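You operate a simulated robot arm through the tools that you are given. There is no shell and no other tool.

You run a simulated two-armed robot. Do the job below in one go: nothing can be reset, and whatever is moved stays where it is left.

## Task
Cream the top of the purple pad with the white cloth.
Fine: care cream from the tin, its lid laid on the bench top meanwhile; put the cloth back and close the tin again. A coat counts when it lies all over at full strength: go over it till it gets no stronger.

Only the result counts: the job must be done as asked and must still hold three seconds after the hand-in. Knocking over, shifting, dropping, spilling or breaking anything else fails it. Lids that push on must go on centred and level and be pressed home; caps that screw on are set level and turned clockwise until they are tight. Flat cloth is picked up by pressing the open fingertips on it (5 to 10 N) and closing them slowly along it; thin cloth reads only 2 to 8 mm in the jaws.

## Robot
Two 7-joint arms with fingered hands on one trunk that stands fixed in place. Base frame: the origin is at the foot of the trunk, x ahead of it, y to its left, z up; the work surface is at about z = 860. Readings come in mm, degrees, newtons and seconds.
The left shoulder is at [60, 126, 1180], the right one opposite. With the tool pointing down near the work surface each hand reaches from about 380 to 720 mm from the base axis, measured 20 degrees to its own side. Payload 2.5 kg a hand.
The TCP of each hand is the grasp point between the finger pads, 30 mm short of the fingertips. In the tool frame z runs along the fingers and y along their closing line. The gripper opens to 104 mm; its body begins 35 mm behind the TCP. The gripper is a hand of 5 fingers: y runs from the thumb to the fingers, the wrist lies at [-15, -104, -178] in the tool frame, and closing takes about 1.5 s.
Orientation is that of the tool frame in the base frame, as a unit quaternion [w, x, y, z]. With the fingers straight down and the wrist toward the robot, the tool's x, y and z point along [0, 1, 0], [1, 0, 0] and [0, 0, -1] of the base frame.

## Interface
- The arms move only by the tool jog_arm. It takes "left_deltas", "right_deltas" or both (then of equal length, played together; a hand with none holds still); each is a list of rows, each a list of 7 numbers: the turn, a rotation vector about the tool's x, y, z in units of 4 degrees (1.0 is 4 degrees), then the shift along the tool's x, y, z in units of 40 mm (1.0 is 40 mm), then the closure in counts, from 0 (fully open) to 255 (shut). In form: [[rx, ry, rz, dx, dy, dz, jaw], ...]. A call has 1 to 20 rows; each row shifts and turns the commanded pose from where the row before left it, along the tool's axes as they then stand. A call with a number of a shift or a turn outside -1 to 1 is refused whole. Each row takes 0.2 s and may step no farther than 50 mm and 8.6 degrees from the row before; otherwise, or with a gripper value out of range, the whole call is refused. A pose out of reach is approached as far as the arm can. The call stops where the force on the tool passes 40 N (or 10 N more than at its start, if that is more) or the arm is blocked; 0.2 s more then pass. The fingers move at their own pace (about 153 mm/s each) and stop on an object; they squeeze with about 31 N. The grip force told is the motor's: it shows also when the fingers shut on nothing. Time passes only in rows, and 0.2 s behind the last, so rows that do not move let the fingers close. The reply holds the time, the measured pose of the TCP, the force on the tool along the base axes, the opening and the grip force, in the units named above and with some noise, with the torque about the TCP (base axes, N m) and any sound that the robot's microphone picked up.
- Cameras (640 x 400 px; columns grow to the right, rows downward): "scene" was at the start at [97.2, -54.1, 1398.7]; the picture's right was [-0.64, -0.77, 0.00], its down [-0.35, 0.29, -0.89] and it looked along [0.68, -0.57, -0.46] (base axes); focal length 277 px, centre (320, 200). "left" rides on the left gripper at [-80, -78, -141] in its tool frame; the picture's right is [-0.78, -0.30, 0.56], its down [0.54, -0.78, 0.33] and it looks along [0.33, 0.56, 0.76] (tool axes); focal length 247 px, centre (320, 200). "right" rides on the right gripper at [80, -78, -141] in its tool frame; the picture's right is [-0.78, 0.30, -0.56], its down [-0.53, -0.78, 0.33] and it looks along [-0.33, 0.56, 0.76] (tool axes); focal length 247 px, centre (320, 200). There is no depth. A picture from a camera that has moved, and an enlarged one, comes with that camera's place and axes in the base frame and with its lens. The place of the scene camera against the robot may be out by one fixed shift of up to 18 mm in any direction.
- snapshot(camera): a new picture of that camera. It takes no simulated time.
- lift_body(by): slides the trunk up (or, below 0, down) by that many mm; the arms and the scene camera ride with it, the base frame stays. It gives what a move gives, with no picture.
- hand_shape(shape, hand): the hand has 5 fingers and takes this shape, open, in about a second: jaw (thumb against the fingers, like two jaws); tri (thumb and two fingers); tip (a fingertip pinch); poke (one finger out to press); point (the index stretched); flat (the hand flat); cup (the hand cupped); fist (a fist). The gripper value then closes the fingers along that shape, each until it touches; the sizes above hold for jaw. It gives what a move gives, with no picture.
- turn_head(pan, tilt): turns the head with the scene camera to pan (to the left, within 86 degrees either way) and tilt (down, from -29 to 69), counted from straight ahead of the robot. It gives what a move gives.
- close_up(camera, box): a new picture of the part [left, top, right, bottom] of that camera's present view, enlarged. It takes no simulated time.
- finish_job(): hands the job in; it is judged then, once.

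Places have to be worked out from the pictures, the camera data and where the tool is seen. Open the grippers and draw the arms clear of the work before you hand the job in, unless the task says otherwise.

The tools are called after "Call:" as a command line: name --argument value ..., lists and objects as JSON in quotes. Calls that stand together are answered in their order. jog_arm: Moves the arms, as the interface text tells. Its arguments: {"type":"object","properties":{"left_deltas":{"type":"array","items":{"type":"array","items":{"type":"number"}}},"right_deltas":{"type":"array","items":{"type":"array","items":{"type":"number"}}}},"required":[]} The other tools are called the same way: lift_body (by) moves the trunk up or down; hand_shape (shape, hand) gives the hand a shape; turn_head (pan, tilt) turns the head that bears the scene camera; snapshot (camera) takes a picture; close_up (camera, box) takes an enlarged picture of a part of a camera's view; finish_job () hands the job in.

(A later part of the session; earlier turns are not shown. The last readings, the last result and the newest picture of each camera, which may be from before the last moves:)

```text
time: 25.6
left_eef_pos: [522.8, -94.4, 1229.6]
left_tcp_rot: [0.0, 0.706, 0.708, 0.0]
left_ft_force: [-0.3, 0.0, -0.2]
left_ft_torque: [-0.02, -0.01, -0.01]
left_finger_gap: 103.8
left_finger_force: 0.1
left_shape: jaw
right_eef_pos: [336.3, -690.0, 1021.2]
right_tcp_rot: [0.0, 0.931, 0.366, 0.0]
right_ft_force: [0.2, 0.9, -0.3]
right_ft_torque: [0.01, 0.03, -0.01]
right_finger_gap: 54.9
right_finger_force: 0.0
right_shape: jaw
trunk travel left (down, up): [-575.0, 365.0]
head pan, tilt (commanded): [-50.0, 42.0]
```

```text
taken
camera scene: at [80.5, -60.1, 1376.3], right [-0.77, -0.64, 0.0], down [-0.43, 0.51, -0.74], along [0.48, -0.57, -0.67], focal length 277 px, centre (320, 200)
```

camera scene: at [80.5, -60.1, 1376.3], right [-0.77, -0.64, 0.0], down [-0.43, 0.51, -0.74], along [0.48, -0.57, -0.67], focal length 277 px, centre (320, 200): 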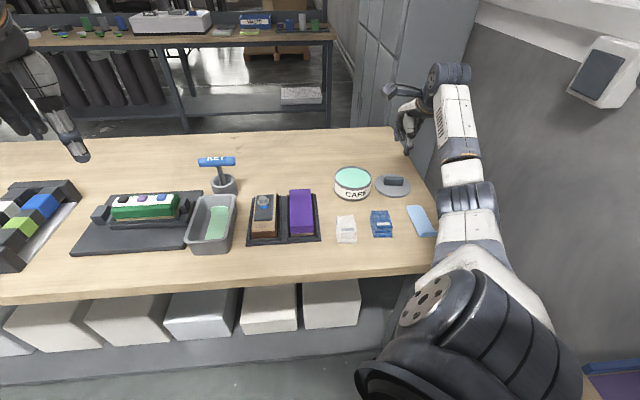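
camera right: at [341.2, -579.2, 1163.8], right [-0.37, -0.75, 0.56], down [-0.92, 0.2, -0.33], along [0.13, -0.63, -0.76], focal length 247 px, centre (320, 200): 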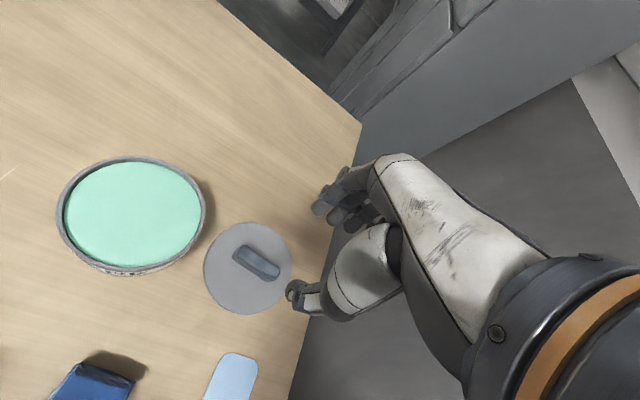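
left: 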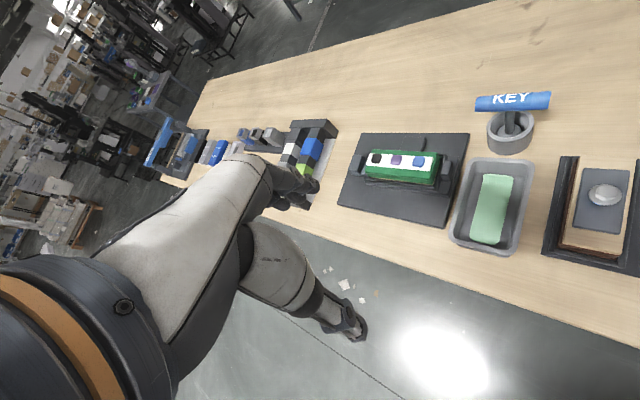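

The lid lies bar-up on the bench and the tin stays put. I move above the white cloth near [335, -450] to look at it closely.

Call:
jog_arm --right_deltas '[[0, 0, 0, 0.576, -0.624, -0.068, 60], [0, 0, 0, 0.576, -0.624, -0.068, 0], [0, 0, 0, 0.576, -0.624, -0.068, 0], [0, 0, 0, 0.576, -0.624, -0.068, 0], [0, 0, 0, 0.576, -0.624, -0.068, 0], [0, 0, 0, 0.576, -0.624, -0.068, 0], [0, 0, 0, 0.576, -0.624, -0.068, 0], [0, 0, 0, 0, 0, 0, 0]]'

Call:
snapshot --camera "right"

Call:
close_up --camera "scene" --box '[310, 160, 410, 260]'

```text
time: 27.4
left_eef_pos: [522.9, -93.7, 1229.8]
left_tcp_rot: [0.0, 0.706, 0.708, 0.0]
left_ft_force: [0.9, 0.2, -0.1]
left_ft_torque: [-0.03, 0.01, -0.01]
left_finger_gap: 103.7
left_finger_force: 0.1
left_shape: jaw
right_eef_pos: [333.4, -452.6, 1041.2]
right_tcp_rot: [0.001, 0.931, 0.366, -0.001]
right_ft_force: [0.1, 0.3, 0.3]
right_ft_torque: [0.01, -0.04, 0.01]
right_finger_gap: 103.8
right_finger_force: 0.0
right_shape: jaw
trunk travel left (down, up): [-575.0, 365.0]
head pan, tilt (commanded): [-50.0, 42.0]
```

```text
taken
camera right: at [337.8, -341.3, 1183.1], right [-0.37, -0.75, 0.56], down [-0.92, 0.2, -0.33], along [0.13, -0.63, -0.76], focal length 247 px, centre (320, 200)
```

right: 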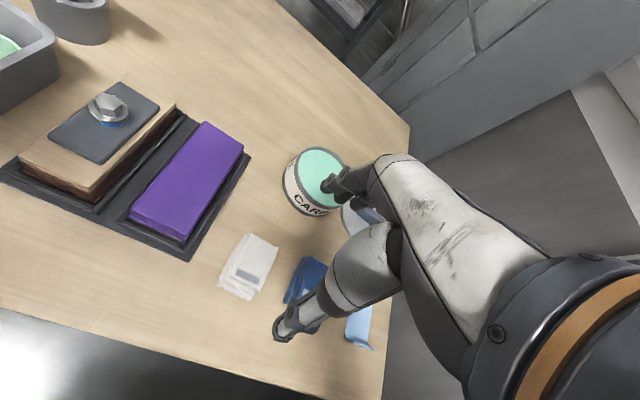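

```text
4.00 times, centred on (360, 210) of scene
camera zoom: at [80.4, -60.1, 1376.3], right [-0.77, -0.64, 0.0], down [-0.43, 0.51, -0.74], along [0.48, -0.57, -0.67], focal length 1107 px, centre (160, 160)
```

zoom: 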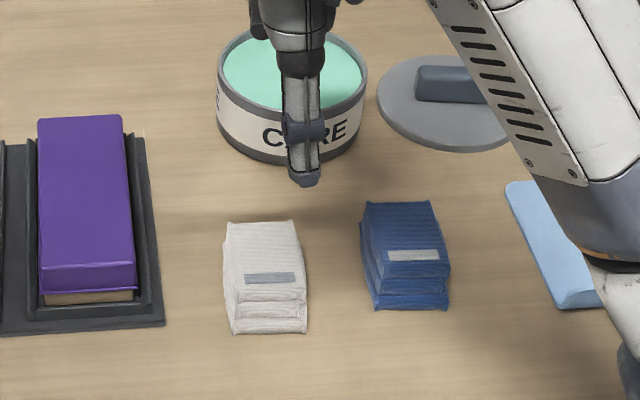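

Call:
close_up --camera "right" --box '[200, 210, 300, 320]'

Call:
close_up --camera "scene" --box '[330, 205, 366, 250]'

Call:
close_up --camera "right" --box '[110, 100, 270, 270]'

```text
3.64 times, centred on (250, 265) of right
camera zoom: at [337.8, -341.3, 1183.1], right [-0.37, -0.75, 0.56], down [-0.92, 0.2, -0.33], along [0.13, -0.63, -0.76], focal length 898 px, centre (574, -36)
```

zoom: 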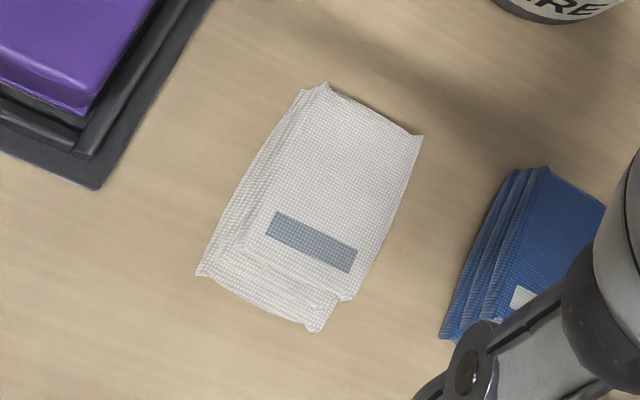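

```text
8.89 times, centred on (348, 228) of scene
camera zoom: at [80.4, -60.1, 1376.3], right [-0.77, -0.64, 0.0], down [-0.43, 0.51, -0.74], along [0.48, -0.57, -0.67], focal length 2460 px, centre (71, -44)
```

zoom: 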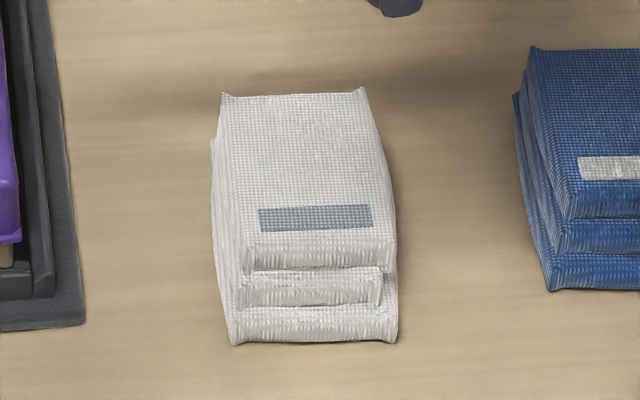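

```text
2.35 times, centred on (190, 185) of right
camera zoom: at [337.8, -341.3, 1183.1], right [-0.37, -0.75, 0.56], down [-0.92, 0.2, -0.33], along [0.13, -0.63, -0.76], focal length 581 px, centre (626, 235)
```

zoom: 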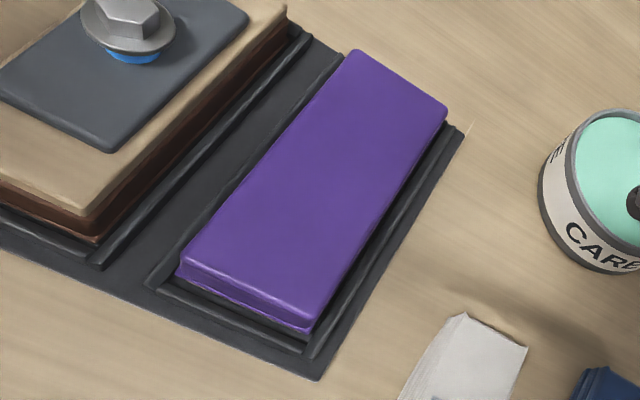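

The white cloth is a folded stack about 41 × 65 mm and 22–25 mm thick, centred near [337, -457] with its long side at about -45°. I turn the hand by 92° to yaw +45° so the jaws can close across its narrow side. Later, with the hand back near -47°, the long side will span the pad's whole width.

Call:
jog_arm --right_deltas '[[0, 0, -1, 0, 0, 0, 0], [0, 0, -1, 0, 0, 0, 0], [0, 0, -1, 0, 0, 0, 0], [0, 0, -1, 0, 0, 0, 0], [0, 0, -1, 0, 0, 0, 0], [0, 0, -1, 0, 0, 0, 0], [0, 0, -1, 0, 0, 0, 0], [0, 0, -1, 0, 0, 0, 0], [0, 0, -1, 0, 0, 0, 0], [0, 0, -1, 0, 0, 0, 0], [0, 0, -1, 0, 0, 0, 0], [0, 0, -1, 0, 0, 0, 0], [0, 0, -1, 0, 0, 0, 0], [0, 0, -1, 0, 0, 0, 0], [0, 0, -1, 0, 0, 0, 0], [0, 0, -1, 0, 0, 0, 0], [0, 0, -1, 0, 0, 0, 0], [0, 0, -1, 0, 0, 0, 0], [0, 0, -1, 0, 0, 0, 0], [0, 0, -1, 0, 0, 0, 0]]'

Call:
jog_arm --right_deltas '[[0, 0, -1, 0, 0, 0, 0], [0, 0, -1, 0, 0, 0, 0], [0, 0, -1, 0, 0, 0, 0], [0, 0, 0, 0, 0, 0, 0]]'

Call:
snapshot --camera "right"

Call:
snapshot --camera "scene"

```text
time: 31.6
left_eef_pos: [523.6, -92.5, 1229.6]
left_tcp_rot: [0.0, 0.707, 0.707, 0.0]
left_ft_force: [0.6, 0.1, 0.0]
left_ft_torque: [-0.01, -0.02, 0.01]
left_finger_gap: 103.7
left_finger_force: 0.0
left_shape: jaw
right_eef_pos: [333.0, -451.2, 1040.2]
right_tcp_rot: [0.0, 0.478, 0.879, 0.0]
right_ft_force: [-0.1, 0.1, -0.5]
right_ft_torque: [0.0, -0.01, -0.01]
right_finger_gap: 103.8
right_finger_force: 0.1
right_shape: jaw
trunk travel left (down, up): [-575.0, 365.0]
head pan, tilt (commanded): [-50.0, 42.0]
```

```text
time: 32.6
left_eef_pos: [521.7, -94.1, 1230.0]
left_tcp_rot: [0.0, 0.706, 0.708, 0.0]
left_ft_force: [-0.2, 0.1, -0.3]
left_ft_torque: [0.0, 0.0, 0.0]
left_finger_gap: 103.5
left_finger_force: 0.0
left_shape: jaw
right_eef_pos: [332.3, -451.2, 1040.5]
right_tcp_rot: [0.0, 0.382, 0.924, 0.0]
right_ft_force: [0.4, -0.8, 0.1]
right_ft_torque: [-0.02, 0.02, 0.0]
right_finger_gap: 103.9
right_finger_force: 0.2
right_shape: jaw
trunk travel left (down, up): [-575.0, 365.0]
head pan, tilt (commanded): [-50.0, 42.0]
```

```text
taken
camera right: at [222.0, -451.2, 1181.7], right [0.76, -0.34, 0.56], down [-0.17, -0.93, -0.33], along [0.63, 0.16, -0.76], focal length 247 px, centre (320, 200)
```

right: 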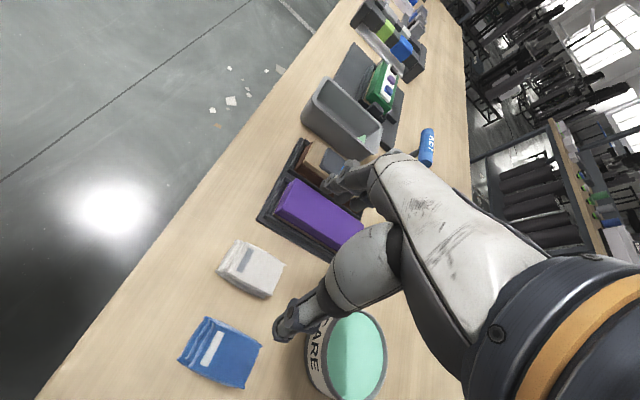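

```text
taken
camera scene: at [80.4, -59.9, 1376.4], right [-0.77, -0.64, 0.0], down [-0.43, 0.51, -0.74], along [0.48, -0.57, -0.67], focal length 277 px, centre (320, 200)
```

scene: 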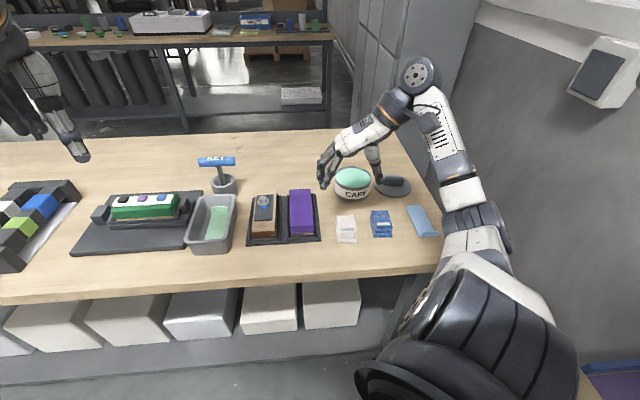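

The arm reached yaw +45° easily. I zoom on the cloth from this viewpoint to refine its position and height.

Call:
close_up --camera "right" --box '[205, 230, 305, 310]'

Call:
close_up --camera "scene" --box '[300, 130, 400, 250]'

```text
5.00 times, centred on (255, 270) of right
camera zoom: at [222.0, -451.2, 1181.7], right [0.76, -0.34, 0.56], down [-0.17, -0.93, -0.33], along [0.63, 0.16, -0.76], focal length 1235 px, centre (645, -150)
```

zoom: 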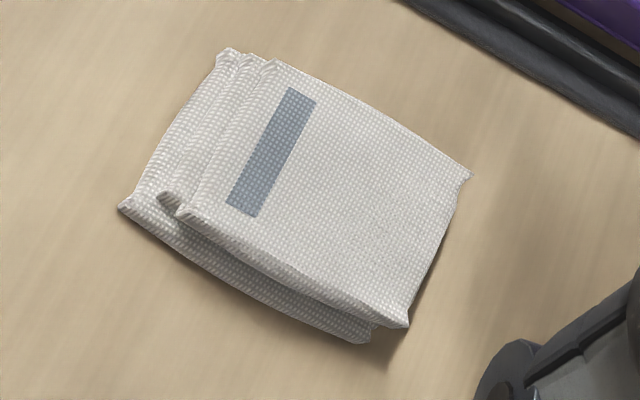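

```text
3.33 times, centred on (350, 190) of scene
camera zoom: at [80.4, -59.9, 1376.4], right [-0.77, -0.64, 0.0], down [-0.43, 0.51, -0.74], along [0.48, -0.57, -0.67], focal length 923 px, centre (220, 233)
```

zoom: 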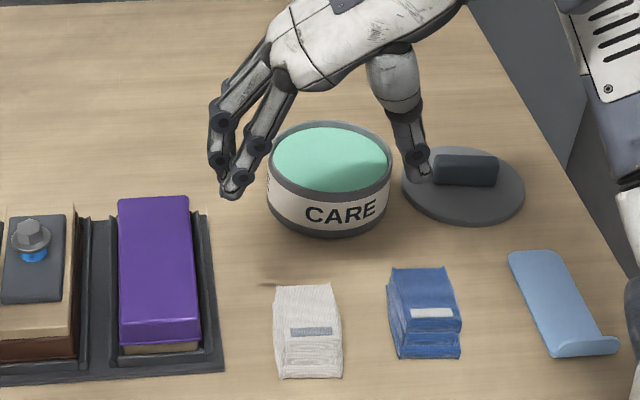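

From this viewpoint the cloth top is at z ≈ 889, the stack spans about 40 × 65 mm, and its centre is near [336.6, -454]. I pre-close to about a 64 mm gap to keep clear of the blue cloth, then come down to TCP 945 for a look.

Call:
jog_arm --right_deltas '[[0, 0, 0, -0.04, 0.01, 0.4, 97], [0, 0, 0, -0.04, 0.015, 0.6, 97], [0, 0, 0, -0.04, 0, 0.7, 97], [0, 0, 0, 0, 0, 0.68, 97], [0, 0, 0, 0, 0, 0, 97]]'

Call:
snapshot --camera "right"

Call:
close_up --camera "scene" --box '[300, 150, 400, 260]'

```text
time: 33.8
left_eef_pos: [522.4, -94.5, 1230.5]
left_tcp_rot: [0.0, 0.706, 0.708, 0.0]
left_ft_force: [-0.5, -0.2, 0.9]
left_ft_torque: [0.03, -0.01, -0.05]
left_finger_gap: 103.7
left_finger_force: 0.1
left_shape: jaw
right_eef_pos: [337.8, -455.8, 942.2]
right_tcp_rot: [0.0, 0.382, 0.924, 0.0]
right_ft_force: [-0.2, -0.2, 0.5]
right_ft_torque: [0.03, 0.01, 0.02]
right_finger_gap: 64.7
right_finger_force: 0.1
right_shape: jaw
trunk travel left (down, up): [-575.0, 365.0]
head pan, tilt (commanded): [-50.0, 42.0]
```

```text
taken
camera right: at [224.8, -454.2, 1084.2], right [0.76, -0.34, 0.56], down [-0.17, -0.93, -0.33], along [0.63, 0.16, -0.76], focal length 247 px, centre (320, 200)
```

right: 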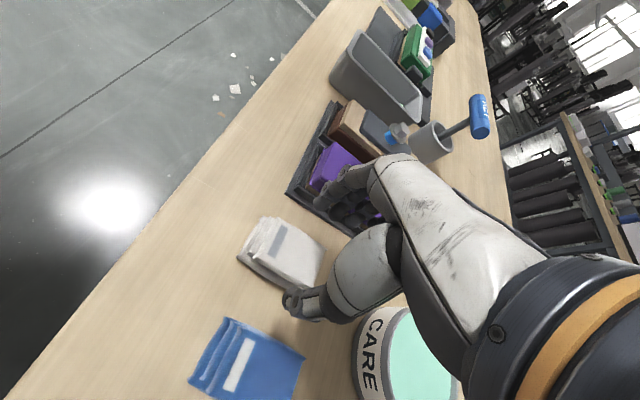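

```text
3.64 times, centred on (350, 205) of scene
camera zoom: at [80.4, -59.9, 1376.4], right [-0.77, -0.64, 0.0], down [-0.43, 0.51, -0.74], along [0.48, -0.57, -0.67], focal length 1006 px, centre (211, 182)
```

zoom: 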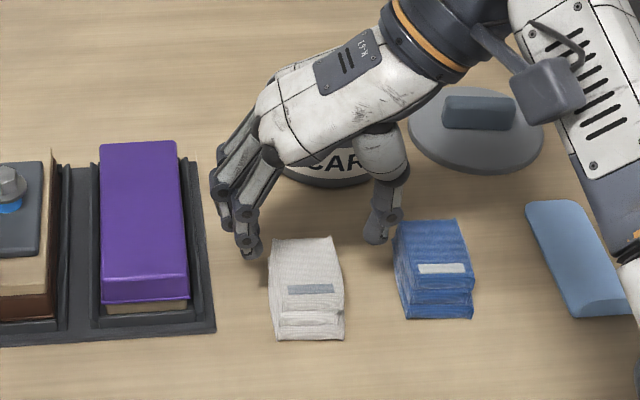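

The jaws straddle the cloth with clearance to the blue cloth and the tray. I descend to TCP ~903, so the tips are about 13 mm above the bench.

Call:
jog_arm --right_deltas '[[0, 0, 0, 0.025, 0, 0.3, 97], [0, 0, 0, 0.025, 0, 0.3, 97], [0, 0, 0, 0, 0, 0.2, 97], [0, 0, 0, 0, 0, 0.17, 97], [0, 0, 0, 0, 0, 0, 97]]'

Call:
close_up --camera "right" --box '[200, 140, 440, 340]'

Call:
close_up --camera "scene" --box '[300, 170, 400, 260]'

```text
time: 35.0
left_eef_pos: [523.2, -93.1, 1230.3]
left_tcp_rot: [0.001, 0.706, 0.708, 0.0]
left_ft_force: [0.1, -0.1, -0.1]
left_ft_torque: [0.01, 0.03, -0.01]
left_finger_gap: 103.4
left_finger_force: 0.0
left_shape: jaw
right_eef_pos: [337.2, -452.5, 904.9]
right_tcp_rot: [0.0, 0.383, 0.924, 0.0]
right_ft_force: [-1.0, -0.6, -0.5]
right_ft_torque: [-0.01, 0.02, -0.02]
right_finger_gap: 64.7
right_finger_force: 0.1
right_shape: jaw
trunk travel left (down, up): [-575.0, 365.0]
head pan, tilt (commanded): [-50.0, 42.0]
```

```text
2.00 times, centred on (320, 240) of right
camera zoom: at [224.7, -452.1, 1047.6], right [0.76, -0.34, 0.56], down [-0.17, -0.93, -0.33], along [0.63, 0.16, -0.76], focal length 494 px, centre (320, 120)
```

zoom: 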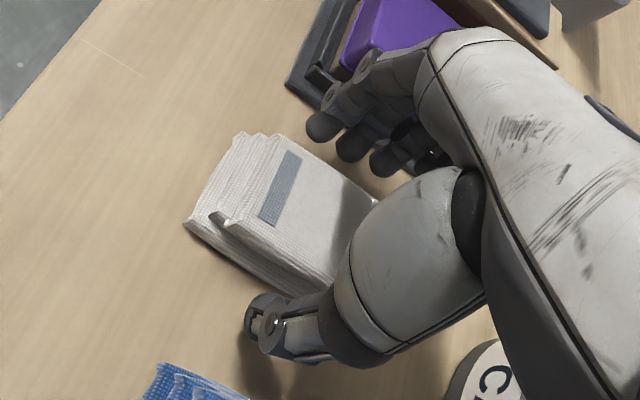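

```text
4.44 times, centred on (350, 215) of scene
camera zoom: at [80.4, -59.9, 1376.4], right [-0.77, -0.64, 0.0], down [-0.43, 0.51, -0.74], along [0.48, -0.57, -0.67], focal length 1230 px, centre (187, 133)
```

zoom: 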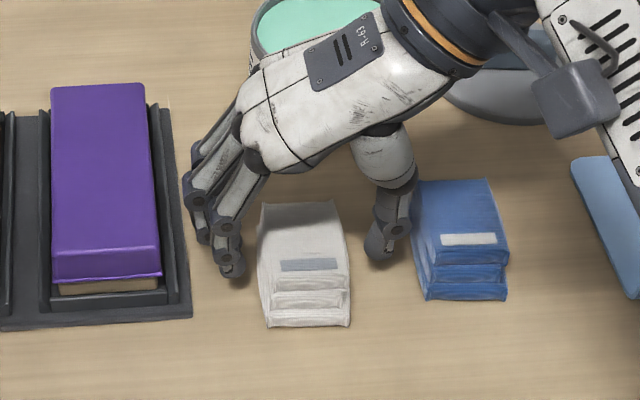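

The thumb and fingers are clear of the blue cloth and beside the white one. I close slowly on it.

Call:
jog_arm --right_deltas '[[0, 0, 0, 0, 0, 0.04, 110], [0, 0, 0, 0, 0, 0, 130], [0, 0, 0, 0, 0, 0, 150], [0, 0, 0, 0, 0, 0, 170], [0, 0, 0, 0, 0, 0, 190], [0, 0, 0, 0, 0, 0, 210], [0, 0, 0, 0, 0, 0, 230], [0, 0, 0, 0, 0, 0, 255], [0, 0, 0, 0, 0, 0, 255]]'

Call:
close_up --camera "right" --box '[200, 140, 440, 340]'

Call:
close_up --camera "scene" --box '[300, 170, 400, 260]'

```text
time: 37.0
left_eef_pos: [523.6, -92.9, 1229.8]
left_tcp_rot: [0.001, 0.706, 0.708, 0.0]
left_ft_force: [-0.2, -1.0, 0.6]
left_ft_torque: [0.01, -0.01, -0.02]
left_finger_gap: 103.6
left_finger_force: 0.1
left_shape: jaw
right_eef_pos: [337.7, -452.7, 904.0]
right_tcp_rot: [0.0, 0.383, 0.924, 0.0]
right_ft_force: [-0.1, 0.0, -0.2]
right_ft_torque: [-0.03, 0.0, 0.0]
right_finger_gap: 44.2
right_finger_force: 31.3
right_shape: jaw
trunk travel left (down, up): [-575.0, 365.0]
head pan, tilt (commanded): [-50.0, 42.0]
```

```text
2.00 times, centred on (320, 240) of right
camera zoom: at [224.8, -452.0, 1046.3], right [0.76, -0.34, 0.56], down [-0.17, -0.93, -0.33], along [0.63, 0.16, -0.76], focal length 494 px, centre (320, 120)
```

zoom: 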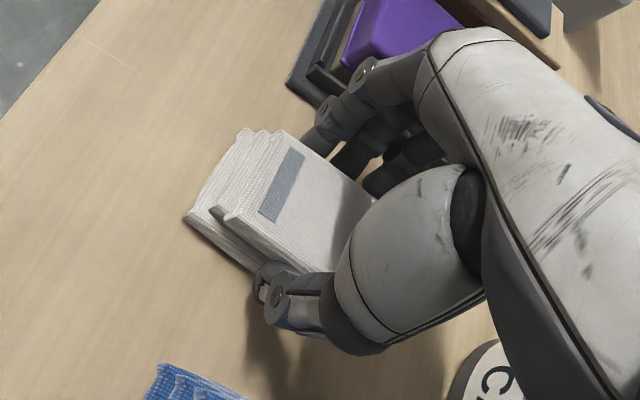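

```text
4.44 times, centred on (350, 215) of scene
camera zoom: at [80.5, -60.0, 1376.4], right [-0.77, -0.64, 0.0], down [-0.43, 0.51, -0.74], along [0.48, -0.57, -0.67], focal length 1230 px, centre (187, 133)
```

zoom: 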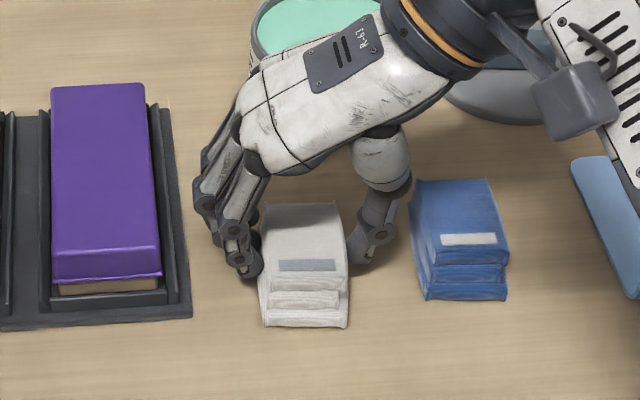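

The cloth is gripped with a gap of 44.2 mm at 31 N. I note the pick pose as [337.5, -452.7, 904] at yaw +45°, with the cloth's underside 44 mm below the TCP. Now I lift gently.

Call:
jog_arm --right_deltas '[[0, 0, 0, 0, 0, -0.1, 255], [0, 0, 0, 0, 0, -0.3, 255], [0, 0, 0, 0, 0, -0.6, 255], [0, 0, 0, 0, 0, -0.8, 255], [0, 0, 0, 0, 0, -0.8, 255], [0, 0, 0, 0, 0, 0, 255]]'

Call:
snapshot --camera "right"

Call:
close_up --camera "scene" --box '[290, 100, 410, 240]'

```text
time: 38.4
left_eef_pos: [524.2, -94.3, 1229.4]
left_tcp_rot: [0.0, 0.706, 0.708, 0.0]
left_ft_force: [-0.4, 0.1, 0.4]
left_ft_torque: [0.01, 0.02, -0.01]
left_finger_gap: 103.6
left_finger_force: 0.0
left_shape: jaw
right_eef_pos: [337.6, -452.2, 1008.9]
right_tcp_rot: [0.0, 0.383, 0.924, -0.001]
right_ft_force: [-0.3, 0.0, -2.1]
right_ft_torque: [0.01, -0.01, -0.02]
right_finger_gap: 44.2
right_finger_force: 30.8
right_shape: jaw
trunk travel left (down, up): [-575.0, 365.0]
head pan, tilt (commanded): [-50.0, 42.0]
```

```text
taken
camera right: at [226.0, -451.1, 1149.9], right [0.76, -0.34, 0.56], down [-0.17, -0.93, -0.33], along [0.63, 0.16, -0.76], focal length 247 px, centre (320, 200)
```

right: 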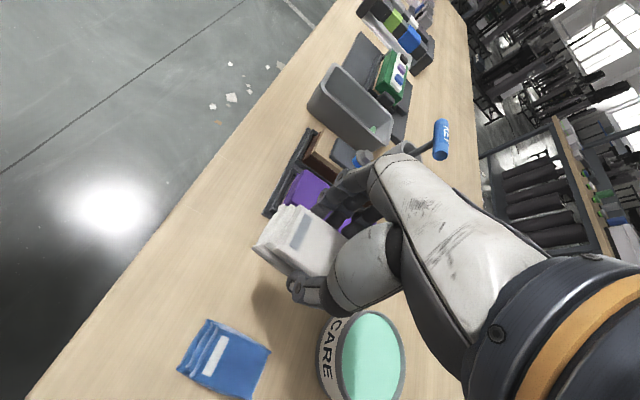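

```text
2.86 times, centred on (350, 170) of scene
camera zoom: at [80.5, -60.1, 1376.3], right [-0.77, -0.64, 0.0], down [-0.43, 0.51, -0.74], along [0.48, -0.57, -0.67], focal length 791 px, centre (234, 286)
```

zoom: 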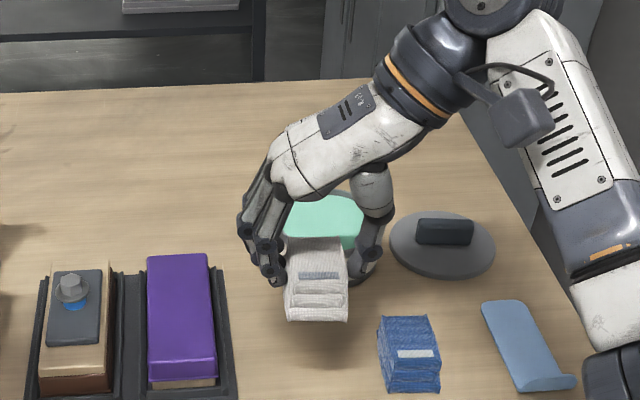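

The cloth lifts cleanly, with about 2 N of weight and a level underside. I turn the hand back 90° to yaw -45° before going over the tin.

Call:
jog_arm --right_deltas '[[0, 0, 1, 0, 0, 0, 255], [0, 0, 1, 0, 0, 0, 255], [0, 0, 1, 0, 0, 0, 255], [0, 0, 1, 0, 0, 0, 255], [0, 0, 1, 0, 0, 0, 255], [0, 0, 1, 0, 0, 0, 255], [0, 0, 1, 0, 0, 0, 255], [0, 0, 1, 0, 0, 0, 255], [0, 0, 1, 0, 0, 0, 255], [0, 0, 1, 0, 0, 0, 255], [0, 0, 1, 0, 0, 0, 255], [0, 0, 1, 0, 0, 0, 255], [0, 0, 1, 0, 0, 0, 255], [0, 0, 1, 0, 0, 0, 255], [0, 0, 1, 0, 0, 0, 255], [0, 0, 1, 0, 0, 0, 255], [0, 0, 1, 0, 0, 0, 255], [0, 0, 1, 0, 0, 0, 255], [0, 0, 1, 0, 0, 0, 255], [0, 0, 1, 0, 0, 0, 255]]'

Call:
jog_arm --right_deltas '[[0, 0, 1, 0, 0, -0.1, 255], [0, 0, 1, 0, 0, -0.1, 255], [0, 0, 0.5, 0, 0, -0.1, 255], [0, 0, 0, -0.17, 0.65, 0, 255], [0, 0, 0, -0.177, 0.66, 0, 255], [0, 0, 0, -0.177, 0.66, 0, 255], [0, 0, 0, -0.177, 0.66, 0, 255], [0, 0, 0, -0.177, 0.66, 0, 255], [0, 0, 0, -0.177, 0.66, 0, 255], [0, 0, 0, 0, 0, 0, 255]]'

Call:
snapshot --camera "right"

Call:
close_up --camera "scene" --box '[290, 80, 430, 240]'

```text
time: 42.6
left_eef_pos: [523.0, -94.1, 1229.8]
left_tcp_rot: [0.0, 0.706, 0.708, 0.0]
left_ft_force: [-0.4, -0.4, -0.9]
left_ft_torque: [0.0, -0.04, -0.01]
left_finger_gap: 103.6
left_finger_force: 0.1
left_shape: jaw
right_eef_pos: [337.0, -452.7, 1006.9]
right_tcp_rot: [0.002, 0.887, 0.461, 0.0]
right_ft_force: [-0.4, -0.1, -0.3]
right_ft_torque: [0.01, -0.02, -0.02]
right_finger_gap: 43.8
right_finger_force: 31.2
right_shape: jaw
trunk travel left (down, up): [-575.0, 365.0]
head pan, tilt (commanded): [-50.0, 42.0]
```

```text
time: 44.8
left_eef_pos: [522.8, -93.8, 1230.9]
left_tcp_rot: [0.0, 0.706, 0.708, 0.0]
left_ft_force: [0.5, -0.4, 0.4]
left_ft_torque: [0.02, 0.0, 0.02]
left_finger_gap: 103.7
left_finger_force: 0.1
left_shape: jaw
right_eef_pos: [418.2, -595.3, 1020.7]
right_tcp_rot: [0.0, 0.924, 0.382, 0.0]
right_ft_force: [-1.3, 0.0, -0.9]
right_ft_torque: [0.04, 0.01, 0.03]
right_finger_gap: 44.1
right_finger_force: 31.2
right_shape: jaw
trunk travel left (down, up): [-575.0, 365.0]
head pan, tilt (commanded): [-50.0, 42.0]
```

```text
taken
camera right: at [419.7, -484.2, 1162.5], right [-0.34, -0.76, 0.56], down [-0.93, 0.17, -0.33], along [0.16, -0.63, -0.76], focal length 247 px, centre (320, 200)
```

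right: 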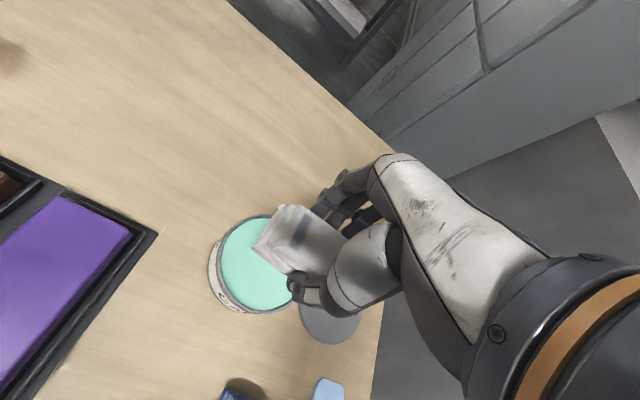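

```text
2.50 times, centred on (360, 160) of scene
camera zoom: at [80.4, -60.0, 1376.4], right [-0.77, -0.64, 0.0], down [-0.43, 0.51, -0.74], along [0.48, -0.57, -0.67], focal length 692 px, centre (220, 300)
```

zoom: 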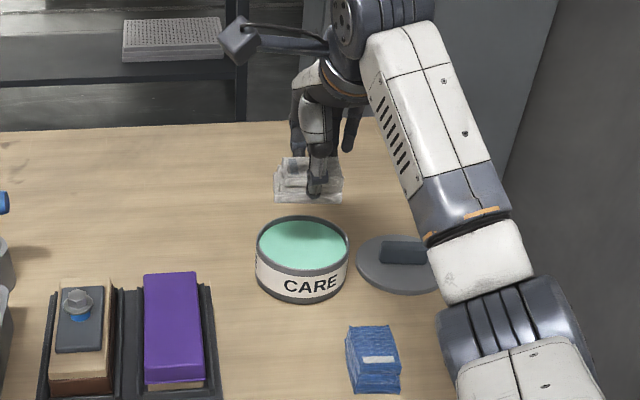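

The cloth is over the tin with its bottom near z = 977. I descend to just above the rim, about TCP 957, and check.

Call:
jog_arm --right_deltas '[[0, 0, 0, 0.03, 0, 0.4, 255], [0, 0, 0, 0, 0, 0.5, 255], [0, 0, 0, 0, 0, 0.4, 255], [0, 0, 0, 0, 0, 0.3, 255], [0, 0, 0, 0, 0, 0, 255]]'

Call:
close_up --camera "right" --box '[180, 160, 400, 340]'

Call:
close_up --camera "scene" --box '[310, 120, 410, 220]'

```text
time: 46.0
left_eef_pos: [523.1, -94.4, 1230.2]
left_tcp_rot: [0.0, 0.707, 0.708, 0.0]
left_ft_force: [-0.3, 0.9, -0.3]
left_ft_torque: [0.0, -0.02, 0.0]
left_finger_gap: 103.3
left_finger_force: 0.0
left_shape: jaw
right_eef_pos: [419.1, -593.9, 958.2]
right_tcp_rot: [0.0, 0.924, 0.382, 0.0]
right_ft_force: [-0.5, 0.5, -0.1]
right_ft_torque: [-0.06, 0.02, 0.01]
right_finger_gap: 44.1
right_finger_force: 31.3
right_shape: jaw
trunk travel left (down, up): [-575.0, 365.0]
head pan, tilt (commanded): [-50.0, 42.0]
```

```text
2.22 times, centred on (290, 250) of right
camera zoom: at [420.6, -483.5, 1099.4], right [-0.34, -0.76, 0.56], down [-0.93, 0.17, -0.33], along [0.16, -0.63, -0.76], focal length 549 px, centre (387, 89)
```

zoom: 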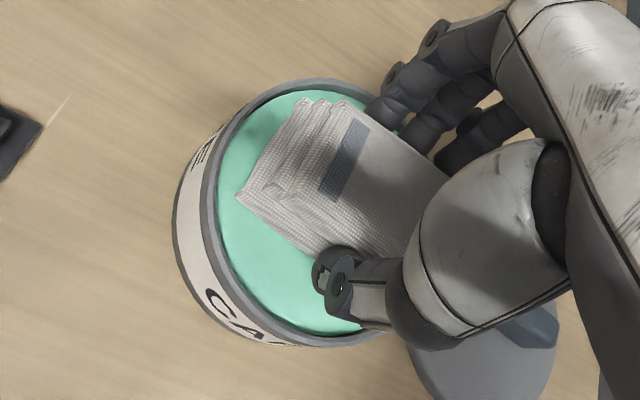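

```text
4.00 times, centred on (360, 170) of scene
camera zoom: at [80.5, -60.0, 1376.4], right [-0.77, -0.64, 0.0], down [-0.43, 0.51, -0.74], along [0.48, -0.57, -0.67], focal length 1107 px, centre (160, 320)
```

zoom: 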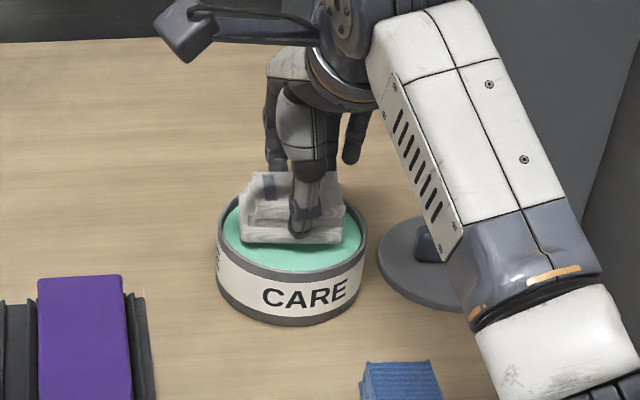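

The cloth is well inside the rim outline. I lower it in 1–2 mm steps into the cream, watching the force.

Call:
jog_arm --right_deltas '[[0, 0, 0, 0, 0, 0.05, 255], [0, 0, 0, 0, 0, 0.05, 255], [0, 0, 0, 0, 0, 0.05, 255], [0, 0, 0, 0, 0, 0.05, 255], [0, 0, 0, 0, 0, 0, 255]]'

Call:
close_up --camera "scene" --box '[320, 140, 390, 210]'

```text
time: 47.2
left_eef_pos: [522.8, -94.1, 1229.3]
left_tcp_rot: [0.0, 0.706, 0.709, 0.0]
left_ft_force: [0.4, -0.5, 0.1]
left_ft_torque: [-0.02, 0.02, 0.0]
left_finger_gap: 103.7
left_finger_force: 0.0
left_shape: jaw
right_eef_pos: [420.5, -594.2, 949.6]
right_tcp_rot: [0.0, 0.924, 0.383, 0.0]
right_ft_force: [0.5, -0.1, 1.5]
right_ft_torque: [-0.02, -0.01, -0.01]
right_finger_gap: 44.1
right_finger_force: 30.9
right_shape: jaw
trunk travel left (down, up): [-575.0, 365.0]
head pan, tilt (commanded): [-50.0, 42.0]
```

```text
5.71 times, centred on (355, 175) of scene
camera zoom: at [80.4, -59.9, 1376.4], right [-0.77, -0.64, 0.0], down [-0.43, 0.51, -0.74], along [0.48, -0.57, -0.67], focal length 1582 px, centre (120, 343)
```

zoom: 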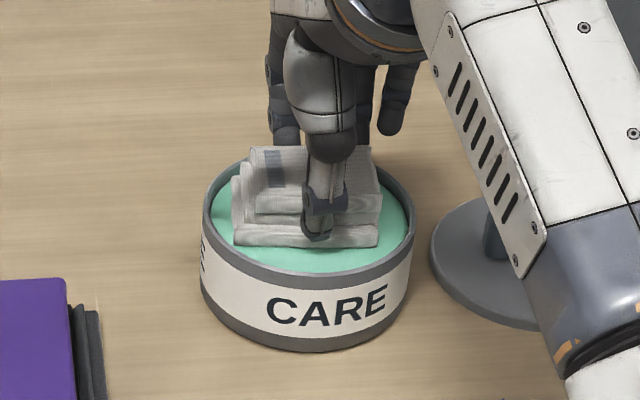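

The force has risen from about -1 to +1.5 N, so the cloth is starting to touch. I press slightly deeper.

Call:
jog_arm --right_deltas '[[0, 0, 0, 0, 0, 0.025, 255], [0, 0, 0, 0, 0, 0.025, 255], [0, 0, 0, 0, 0, 0, 255]]'

Call:
close_up --camera "scene" --box '[320, 140, 390, 210]'

```text
time: 48.0
left_eef_pos: [523.0, -93.1, 1231.3]
left_tcp_rot: [0.0, 0.706, 0.708, 0.0]
left_ft_force: [-0.3, 0.1, -0.3]
left_ft_torque: [-0.04, -0.03, -0.02]
left_finger_gap: 103.3
left_finger_force: 0.1
left_shape: jaw
right_eef_pos: [418.9, -594.2, 948.8]
right_tcp_rot: [0.002, 0.924, 0.383, 0.001]
right_ft_force: [0.3, -0.9, 9.2]
right_ft_torque: [-0.04, 0.01, 0.04]
right_finger_gap: 44.2
right_finger_force: 31.1
right_shape: jaw
trunk travel left (down, up): [-575.0, 365.0]
head pan, tilt (commanded): [-50.0, 42.0]
```

```text
5.71 times, centred on (355, 175) of scene
camera zoom: at [79.9, -59.0, 1376.6], right [-0.77, -0.64, 0.0], down [-0.43, 0.51, -0.74], along [0.48, -0.57, -0.67], focal length 1582 px, centre (120, 343)
```

zoom: 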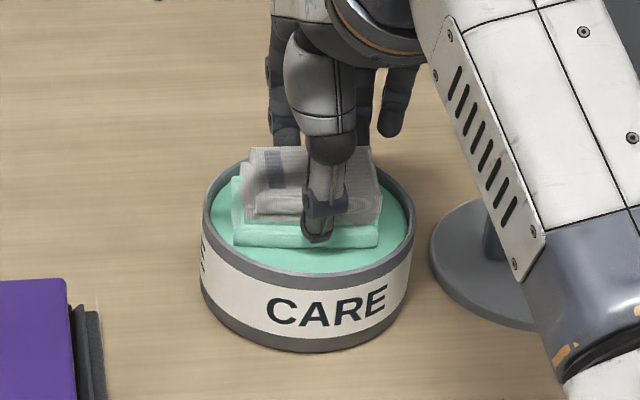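

The cloth's lower layer has turned green, so it has taken up cream. I hold a moment and then lift straight out.

Call:
jog_arm --right_deltas '[[0, 0, 0, 0, 0, 0, 255], [0, 0, 0, 0, 0, 0, 255], [0, 0, 0, 0, 0, -0.1, 255], [0, 0, 0, 0, 0, -0.2, 255], [0, 0, 0, 0, 0, -0.5, 255], [0, 0, 0, 0, 0, -0.5, 255], [0, 0, 0, 0, 0, -0.3, 255], [0, 0, 0, 0, 0, 0, 255]]'

Call:
snapshot --camera "scene"

Call:
snapshot --camera "right"

```text
time: 49.8
left_eef_pos: [522.9, -93.9, 1229.8]
left_tcp_rot: [0.0, 0.706, 0.708, 0.001]
left_ft_force: [-0.2, 0.7, -0.2]
left_ft_torque: [0.04, -0.01, 0.01]
left_finger_gap: 103.6
left_finger_force: 0.1
left_shape: jaw
right_eef_pos: [417.8, -594.6, 1009.8]
right_tcp_rot: [0.0, 0.924, 0.383, 0.0]
right_ft_force: [-0.7, -0.5, 0.3]
right_ft_torque: [0.0, 0.02, -0.01]
right_finger_gap: 44.2
right_finger_force: 31.2
right_shape: jaw
trunk travel left (down, up): [-575.0, 365.0]
head pan, tilt (commanded): [-50.0, 42.0]
```

```text
taken
camera scene: at [80.5, -60.0, 1376.3], right [-0.77, -0.64, 0.0], down [-0.43, 0.51, -0.74], along [0.48, -0.57, -0.67], focal length 277 px, centre (320, 200)
```

scene: 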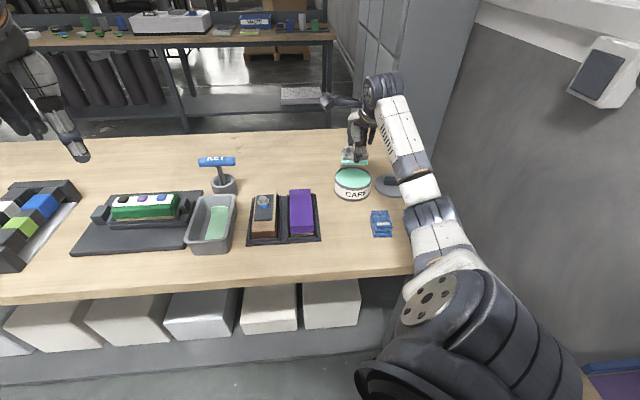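

```text
taken
camera right: at [420.2, -483.4, 1151.5], right [-0.34, -0.76, 0.56], down [-0.93, 0.17, -0.33], along [0.16, -0.63, -0.76], focal length 247 px, centre (320, 200)
```

right: 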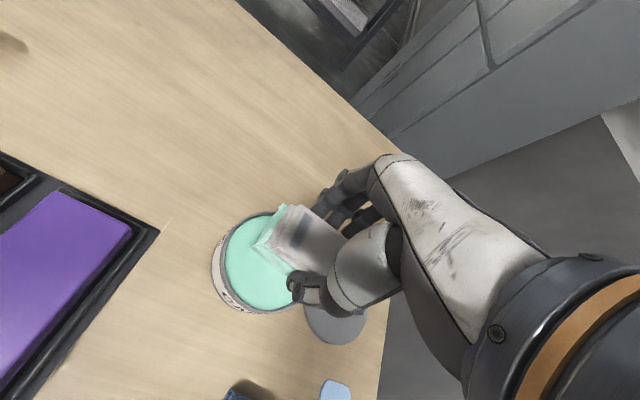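

The loaded cloth is clear of the tin. The pad top works out at z ≈ 901, about 137 × 55 mm, centred near [456, -422] and aligned at -45°, so the hand's x runs across it and y along it. I carry the cloth over the pad's centre.

Call:
jog_arm --right_deltas '[[0, 0, 0, 0.6, -0.4, 0, 255], [0, 0, 0, 0.8, -0.5, 0, 255], [0, 0, 0, 0.8, -0.5, 0, 255], [0, 0, 0, 0.8, -0.5, 0, 255], [0, 0, 0, 0.675, -0.5, 0, 255], [0, 0, 0, 0, 0, 0.5, 255], [0, 0, 0, 0, 0, 0.5, 255], [0, 0, 0, 0, 0, 0.25, 255], [0, 0, 0, 0, 0, 0, 255]]'

Call:
close_up --camera "scene" --box '[230, 120, 360, 260]'

Call:
snapshot --camera "right"

```text
time: 51.8
left_eef_pos: [523.9, -93.3, 1229.8]
left_tcp_rot: [0.0, 0.706, 0.709, 0.001]
left_ft_force: [-0.2, 0.2, -0.2]
left_ft_torque: [-0.01, -0.01, -0.02]
left_finger_gap: 103.4
left_finger_force: 0.0
left_shape: jaw
right_eef_pos: [454.6, -422.5, 960.4]
right_tcp_rot: [0.001, 0.924, 0.382, -0.001]
right_ft_force: [0.5, 0.5, -0.5]
right_ft_torque: [-0.01, 0.0, -0.01]
right_finger_gap: 44.1
right_finger_force: 30.5
right_shape: jaw
trunk travel left (down, up): [-575.0, 365.0]
head pan, tilt (commanded): [-50.0, 42.0]
```

```text
2.86 times, centred on (295, 190) of scene
camera zoom: at [80.5, -60.0, 1376.4], right [-0.77, -0.64, 0.0], down [-0.43, 0.51, -0.74], along [0.48, -0.57, -0.67], focal length 791 px, centre (391, 229)
```

zoom: 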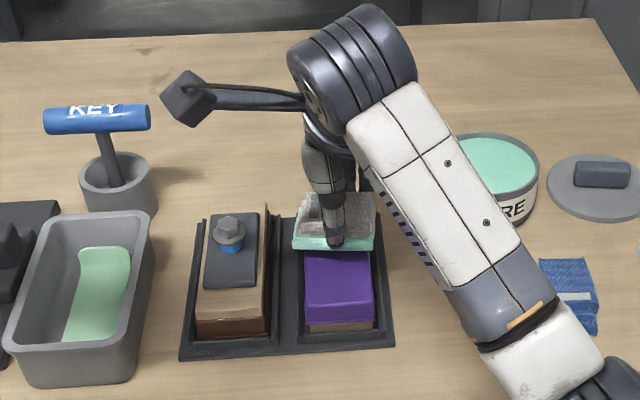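

```text
taken
camera right: at [456.5, -311.5, 1102.3], right [-0.34, -0.76, 0.56], down [-0.93, 0.17, -0.33], along [0.16, -0.63, -0.76], focal length 247 px, centre (320, 200)
```

right: 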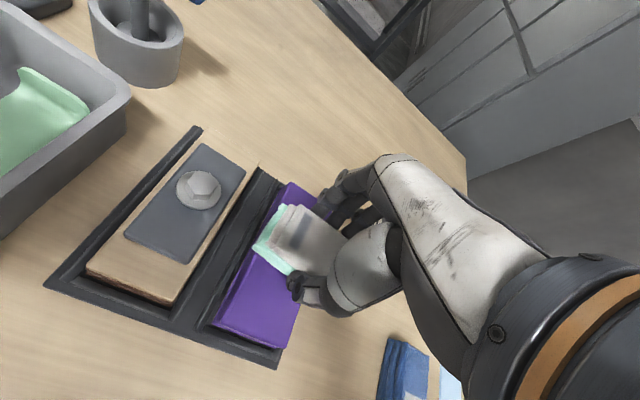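

The cloth spans the pad's full width and clears the bolted block beside it. I lower it: first to about 8 mm above, then in 1 mm steps until it touches.

Call:
jog_arm --right_deltas '[[0, 0, 0, 0, 0, 0.1, 255], [0, 0, 0, 0, 0, 0.1, 255], [0, 0, 0, 0, 0, 0.05, 255], [0, 0, 0, 0, 0, 0, 255]]'

Call:
close_up --camera "scene" --box '[270, 160, 340, 250]'

```text
time: 52.8
left_eef_pos: [524.4, -93.3, 1230.4]
left_tcp_rot: [0.001, 0.706, 0.708, 0.001]
left_ft_force: [-1.2, -0.3, -0.4]
left_ft_torque: [0.02, -0.03, -0.01]
left_finger_gap: 103.4
left_finger_force: 0.0
left_shape: jaw
right_eef_pos: [455.8, -423.0, 949.9]
right_tcp_rot: [-0.001, 0.924, 0.383, 0.0]
right_ft_force: [-0.6, -0.3, 0.4]
right_ft_torque: [-0.02, -0.01, 0.01]
right_finger_gap: 44.3
right_finger_force: 30.1
right_shape: jaw
trunk travel left (down, up): [-575.0, 365.0]
head pan, tilt (commanded): [-50.0, 42.0]
```

```text
4.44 times, centred on (305, 205) of scene
camera zoom: at [80.5, -60.0, 1376.4], right [-0.77, -0.64, 0.0], down [-0.43, 0.51, -0.74], along [0.48, -0.57, -0.67], focal length 1230 px, centre (387, 178)
```

zoom: 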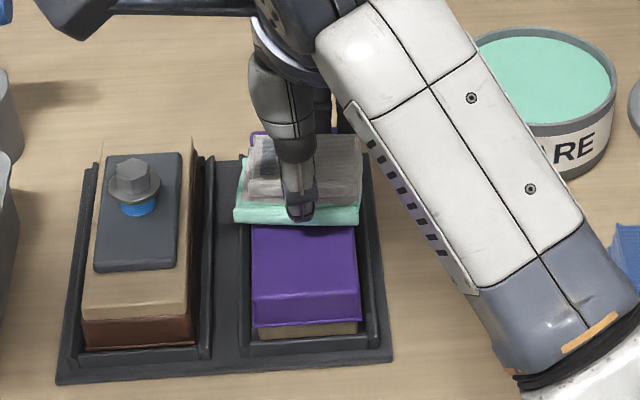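

The cloth is about 4–5 mm above the pad. I go on in 1 mm steps.

Call:
jog_arm --right_deltas '[[0, 0, 0, 0, 0, 0.025, 255], [0, 0, 0, 0, 0, 0.025, 255], [0, 0, 0, 0, 0, 0.025, 255], [0, 0, 0, 0, 0, 0, 255]]'

```text
time: 53.8
left_eef_pos: [522.7, -93.1, 1229.9]
left_tcp_rot: [0.0, 0.706, 0.708, -0.001]
left_ft_force: [-0.1, -0.2, -0.2]
left_ft_torque: [-0.01, 0.04, 0.02]
left_finger_gap: 103.8
left_finger_force: 0.1
left_shape: jaw
right_eef_pos: [455.7, -421.6, 947.7]
right_tcp_rot: [0.0, 0.924, 0.381, 0.001]
right_ft_force: [1.3, -0.3, -0.5]
right_ft_torque: [-0.03, 0.02, 0.0]
right_finger_gap: 44.2
right_finger_force: 30.8
right_shape: jaw
trunk travel left (down, up): [-575.0, 365.0]
head pan, tilt (commanded): [-50.0, 42.0]
```

No contact at 947.7 yet, so two more 1 mm steps.

Call:
jog_arm --right_deltas '[[0, 0, 0, 0, 0, 0.025, 255], [0, 0, 0, 0, 0, 0.025, 255], [0, 0, 0, 0, 0, 0, 255]]'

```text
time: 54.6
left_eef_pos: [523.0, -93.7, 1230.9]
left_tcp_rot: [0.0, 0.707, 0.708, 0.0]
left_ft_force: [-0.3, 0.8, 0.4]
left_ft_torque: [0.01, 0.0, 0.0]
left_finger_gap: 103.6
left_finger_force: 0.0
left_shape: jaw
right_eef_pos: [455.3, -422.3, 945.9]
right_tcp_rot: [0.001, 0.924, 0.382, 0.001]
right_ft_force: [0.8, 0.6, 1.8]
right_ft_torque: [-0.06, -0.02, -0.01]
right_finger_gap: 44.2
right_finger_force: 30.9
right_shape: jaw
trunk travel left (down, up): [-575.0, 365.0]
head pan, tilt (commanded): [-50.0, 42.0]
```

The first light contact reads 1.8 N at TCP ≈ 945.5. I press another half millimetre and make a short trial stroke along the pad.

Call:
jog_arm --right_deltas '[[0, 0, 0, 0, 0, 0.015, 255], [0, 0, 0, 0, 0, 0, 255], [0, 0, 0, 0, -0.2, 0, 255], [0, 0, 0, 0, -0.2, 0, 255], [0, 0, 0, 0, 0, 0, 255]]'

Call:
close_up --camera "scene" --box '[270, 160, 340, 250]'

```text
time: 55.8
left_eef_pos: [523.7, -93.8, 1230.4]
left_tcp_rot: [0.0, 0.706, 0.708, 0.0]
left_ft_force: [0.3, -0.2, 0.2]
left_ft_torque: [0.0, -0.01, 0.02]
left_finger_gap: 103.5
left_finger_force: 0.1
left_shape: jaw
right_eef_pos: [444.1, -411.7, 945.3]
right_tcp_rot: [0.001, 0.924, 0.382, 0.001]
right_ft_force: [3.0, -1.5, 6.1]
right_ft_torque: [-0.13, -0.09, 0.02]
right_finger_gap: 44.5
right_finger_force: 30.9
right_shape: jaw
trunk travel left (down, up): [-575.0, 365.0]
head pan, tilt (commanded): [-50.0, 42.0]
```

```text
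4.44 times, centred on (305, 205) of scene
camera zoom: at [80.3, -59.7, 1376.4], right [-0.77, -0.64, 0.0], down [-0.43, 0.51, -0.74], along [0.48, -0.57, -0.67], focal length 1230 px, centre (387, 178)
```

zoom: 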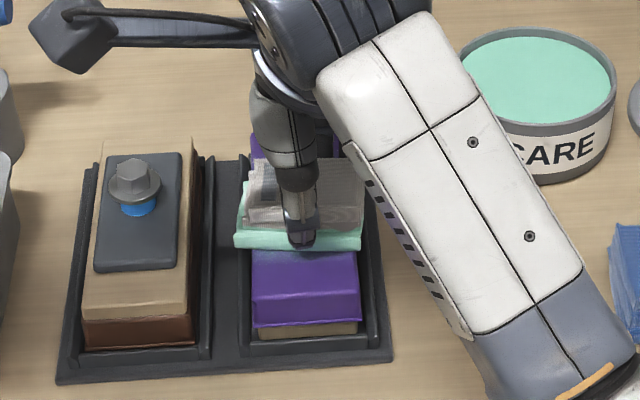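

The pressure is 6 N with about 3.4 N of drag, and the stroke runs smoothly. I wipe on to the near end and look at the deposit.

Call:
jog_arm --right_deltas '[[0, 0, 0, 0, -0.2, 0, 255], [0, 0, 0, 0, -0.2, 0, 255], [0, 0, 0, 0, -0.2, 0, 255], [0, 0, 0, 0, -0.2, 0, 255], [0, 0, 0, 0, -0.1, 0, 255], [0, 0, 0, 0, 0, 0, 255]]'

Call:
close_up --camera "scene" --box '[270, 160, 340, 250]'

Call:
close_up --camera "right" --box '[160, 130, 400, 360]'

```text
time: 57.2
left_eef_pos: [522.7, -93.0, 1230.2]
left_tcp_rot: [0.0, 0.706, 0.708, 0.0]
left_ft_force: [0.7, 0.2, 0.0]
left_ft_torque: [-0.01, 0.02, -0.02]
left_finger_gap: 103.6
left_finger_force: 0.1
left_shape: jaw
right_eef_pos: [418.6, -385.7, 945.2]
right_tcp_rot: [0.0, 0.924, 0.382, 0.001]
right_ft_force: [2.7, -1.7, 6.5]
right_ft_torque: [-0.11, -0.06, -0.01]
right_finger_gap: 44.1
right_finger_force: 31.3
right_shape: jaw
trunk travel left (down, up): [-575.0, 365.0]
head pan, tilt (commanded): [-50.0, 42.0]
```

```text
4.44 times, centred on (305, 205) of scene
camera zoom: at [80.3, -59.8, 1376.4], right [-0.77, -0.64, 0.0], down [-0.43, 0.51, -0.74], along [0.48, -0.57, -0.67], focal length 1230 px, centre (387, 178)
```

zoom: 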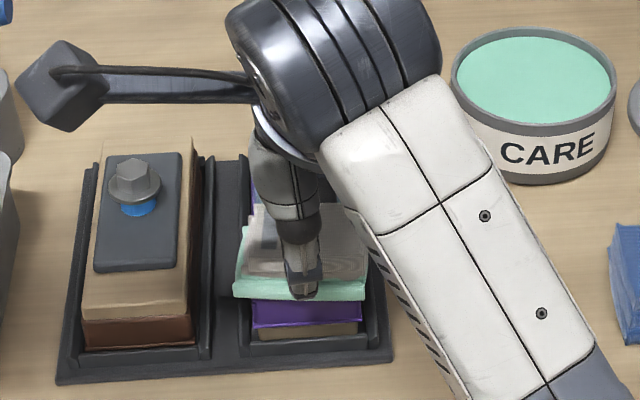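

```text
1.74 times, centred on (280, 245) of right
camera zoom: at [419.9, -274.5, 1087.5], right [-0.34, -0.76, 0.56], down [-0.93, 0.17, -0.33], along [0.16, -0.63, -0.76], focal length 430 px, centre (390, 122)
```

zoom: 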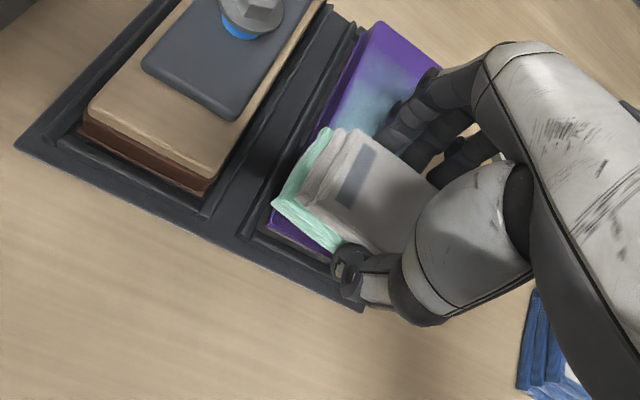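

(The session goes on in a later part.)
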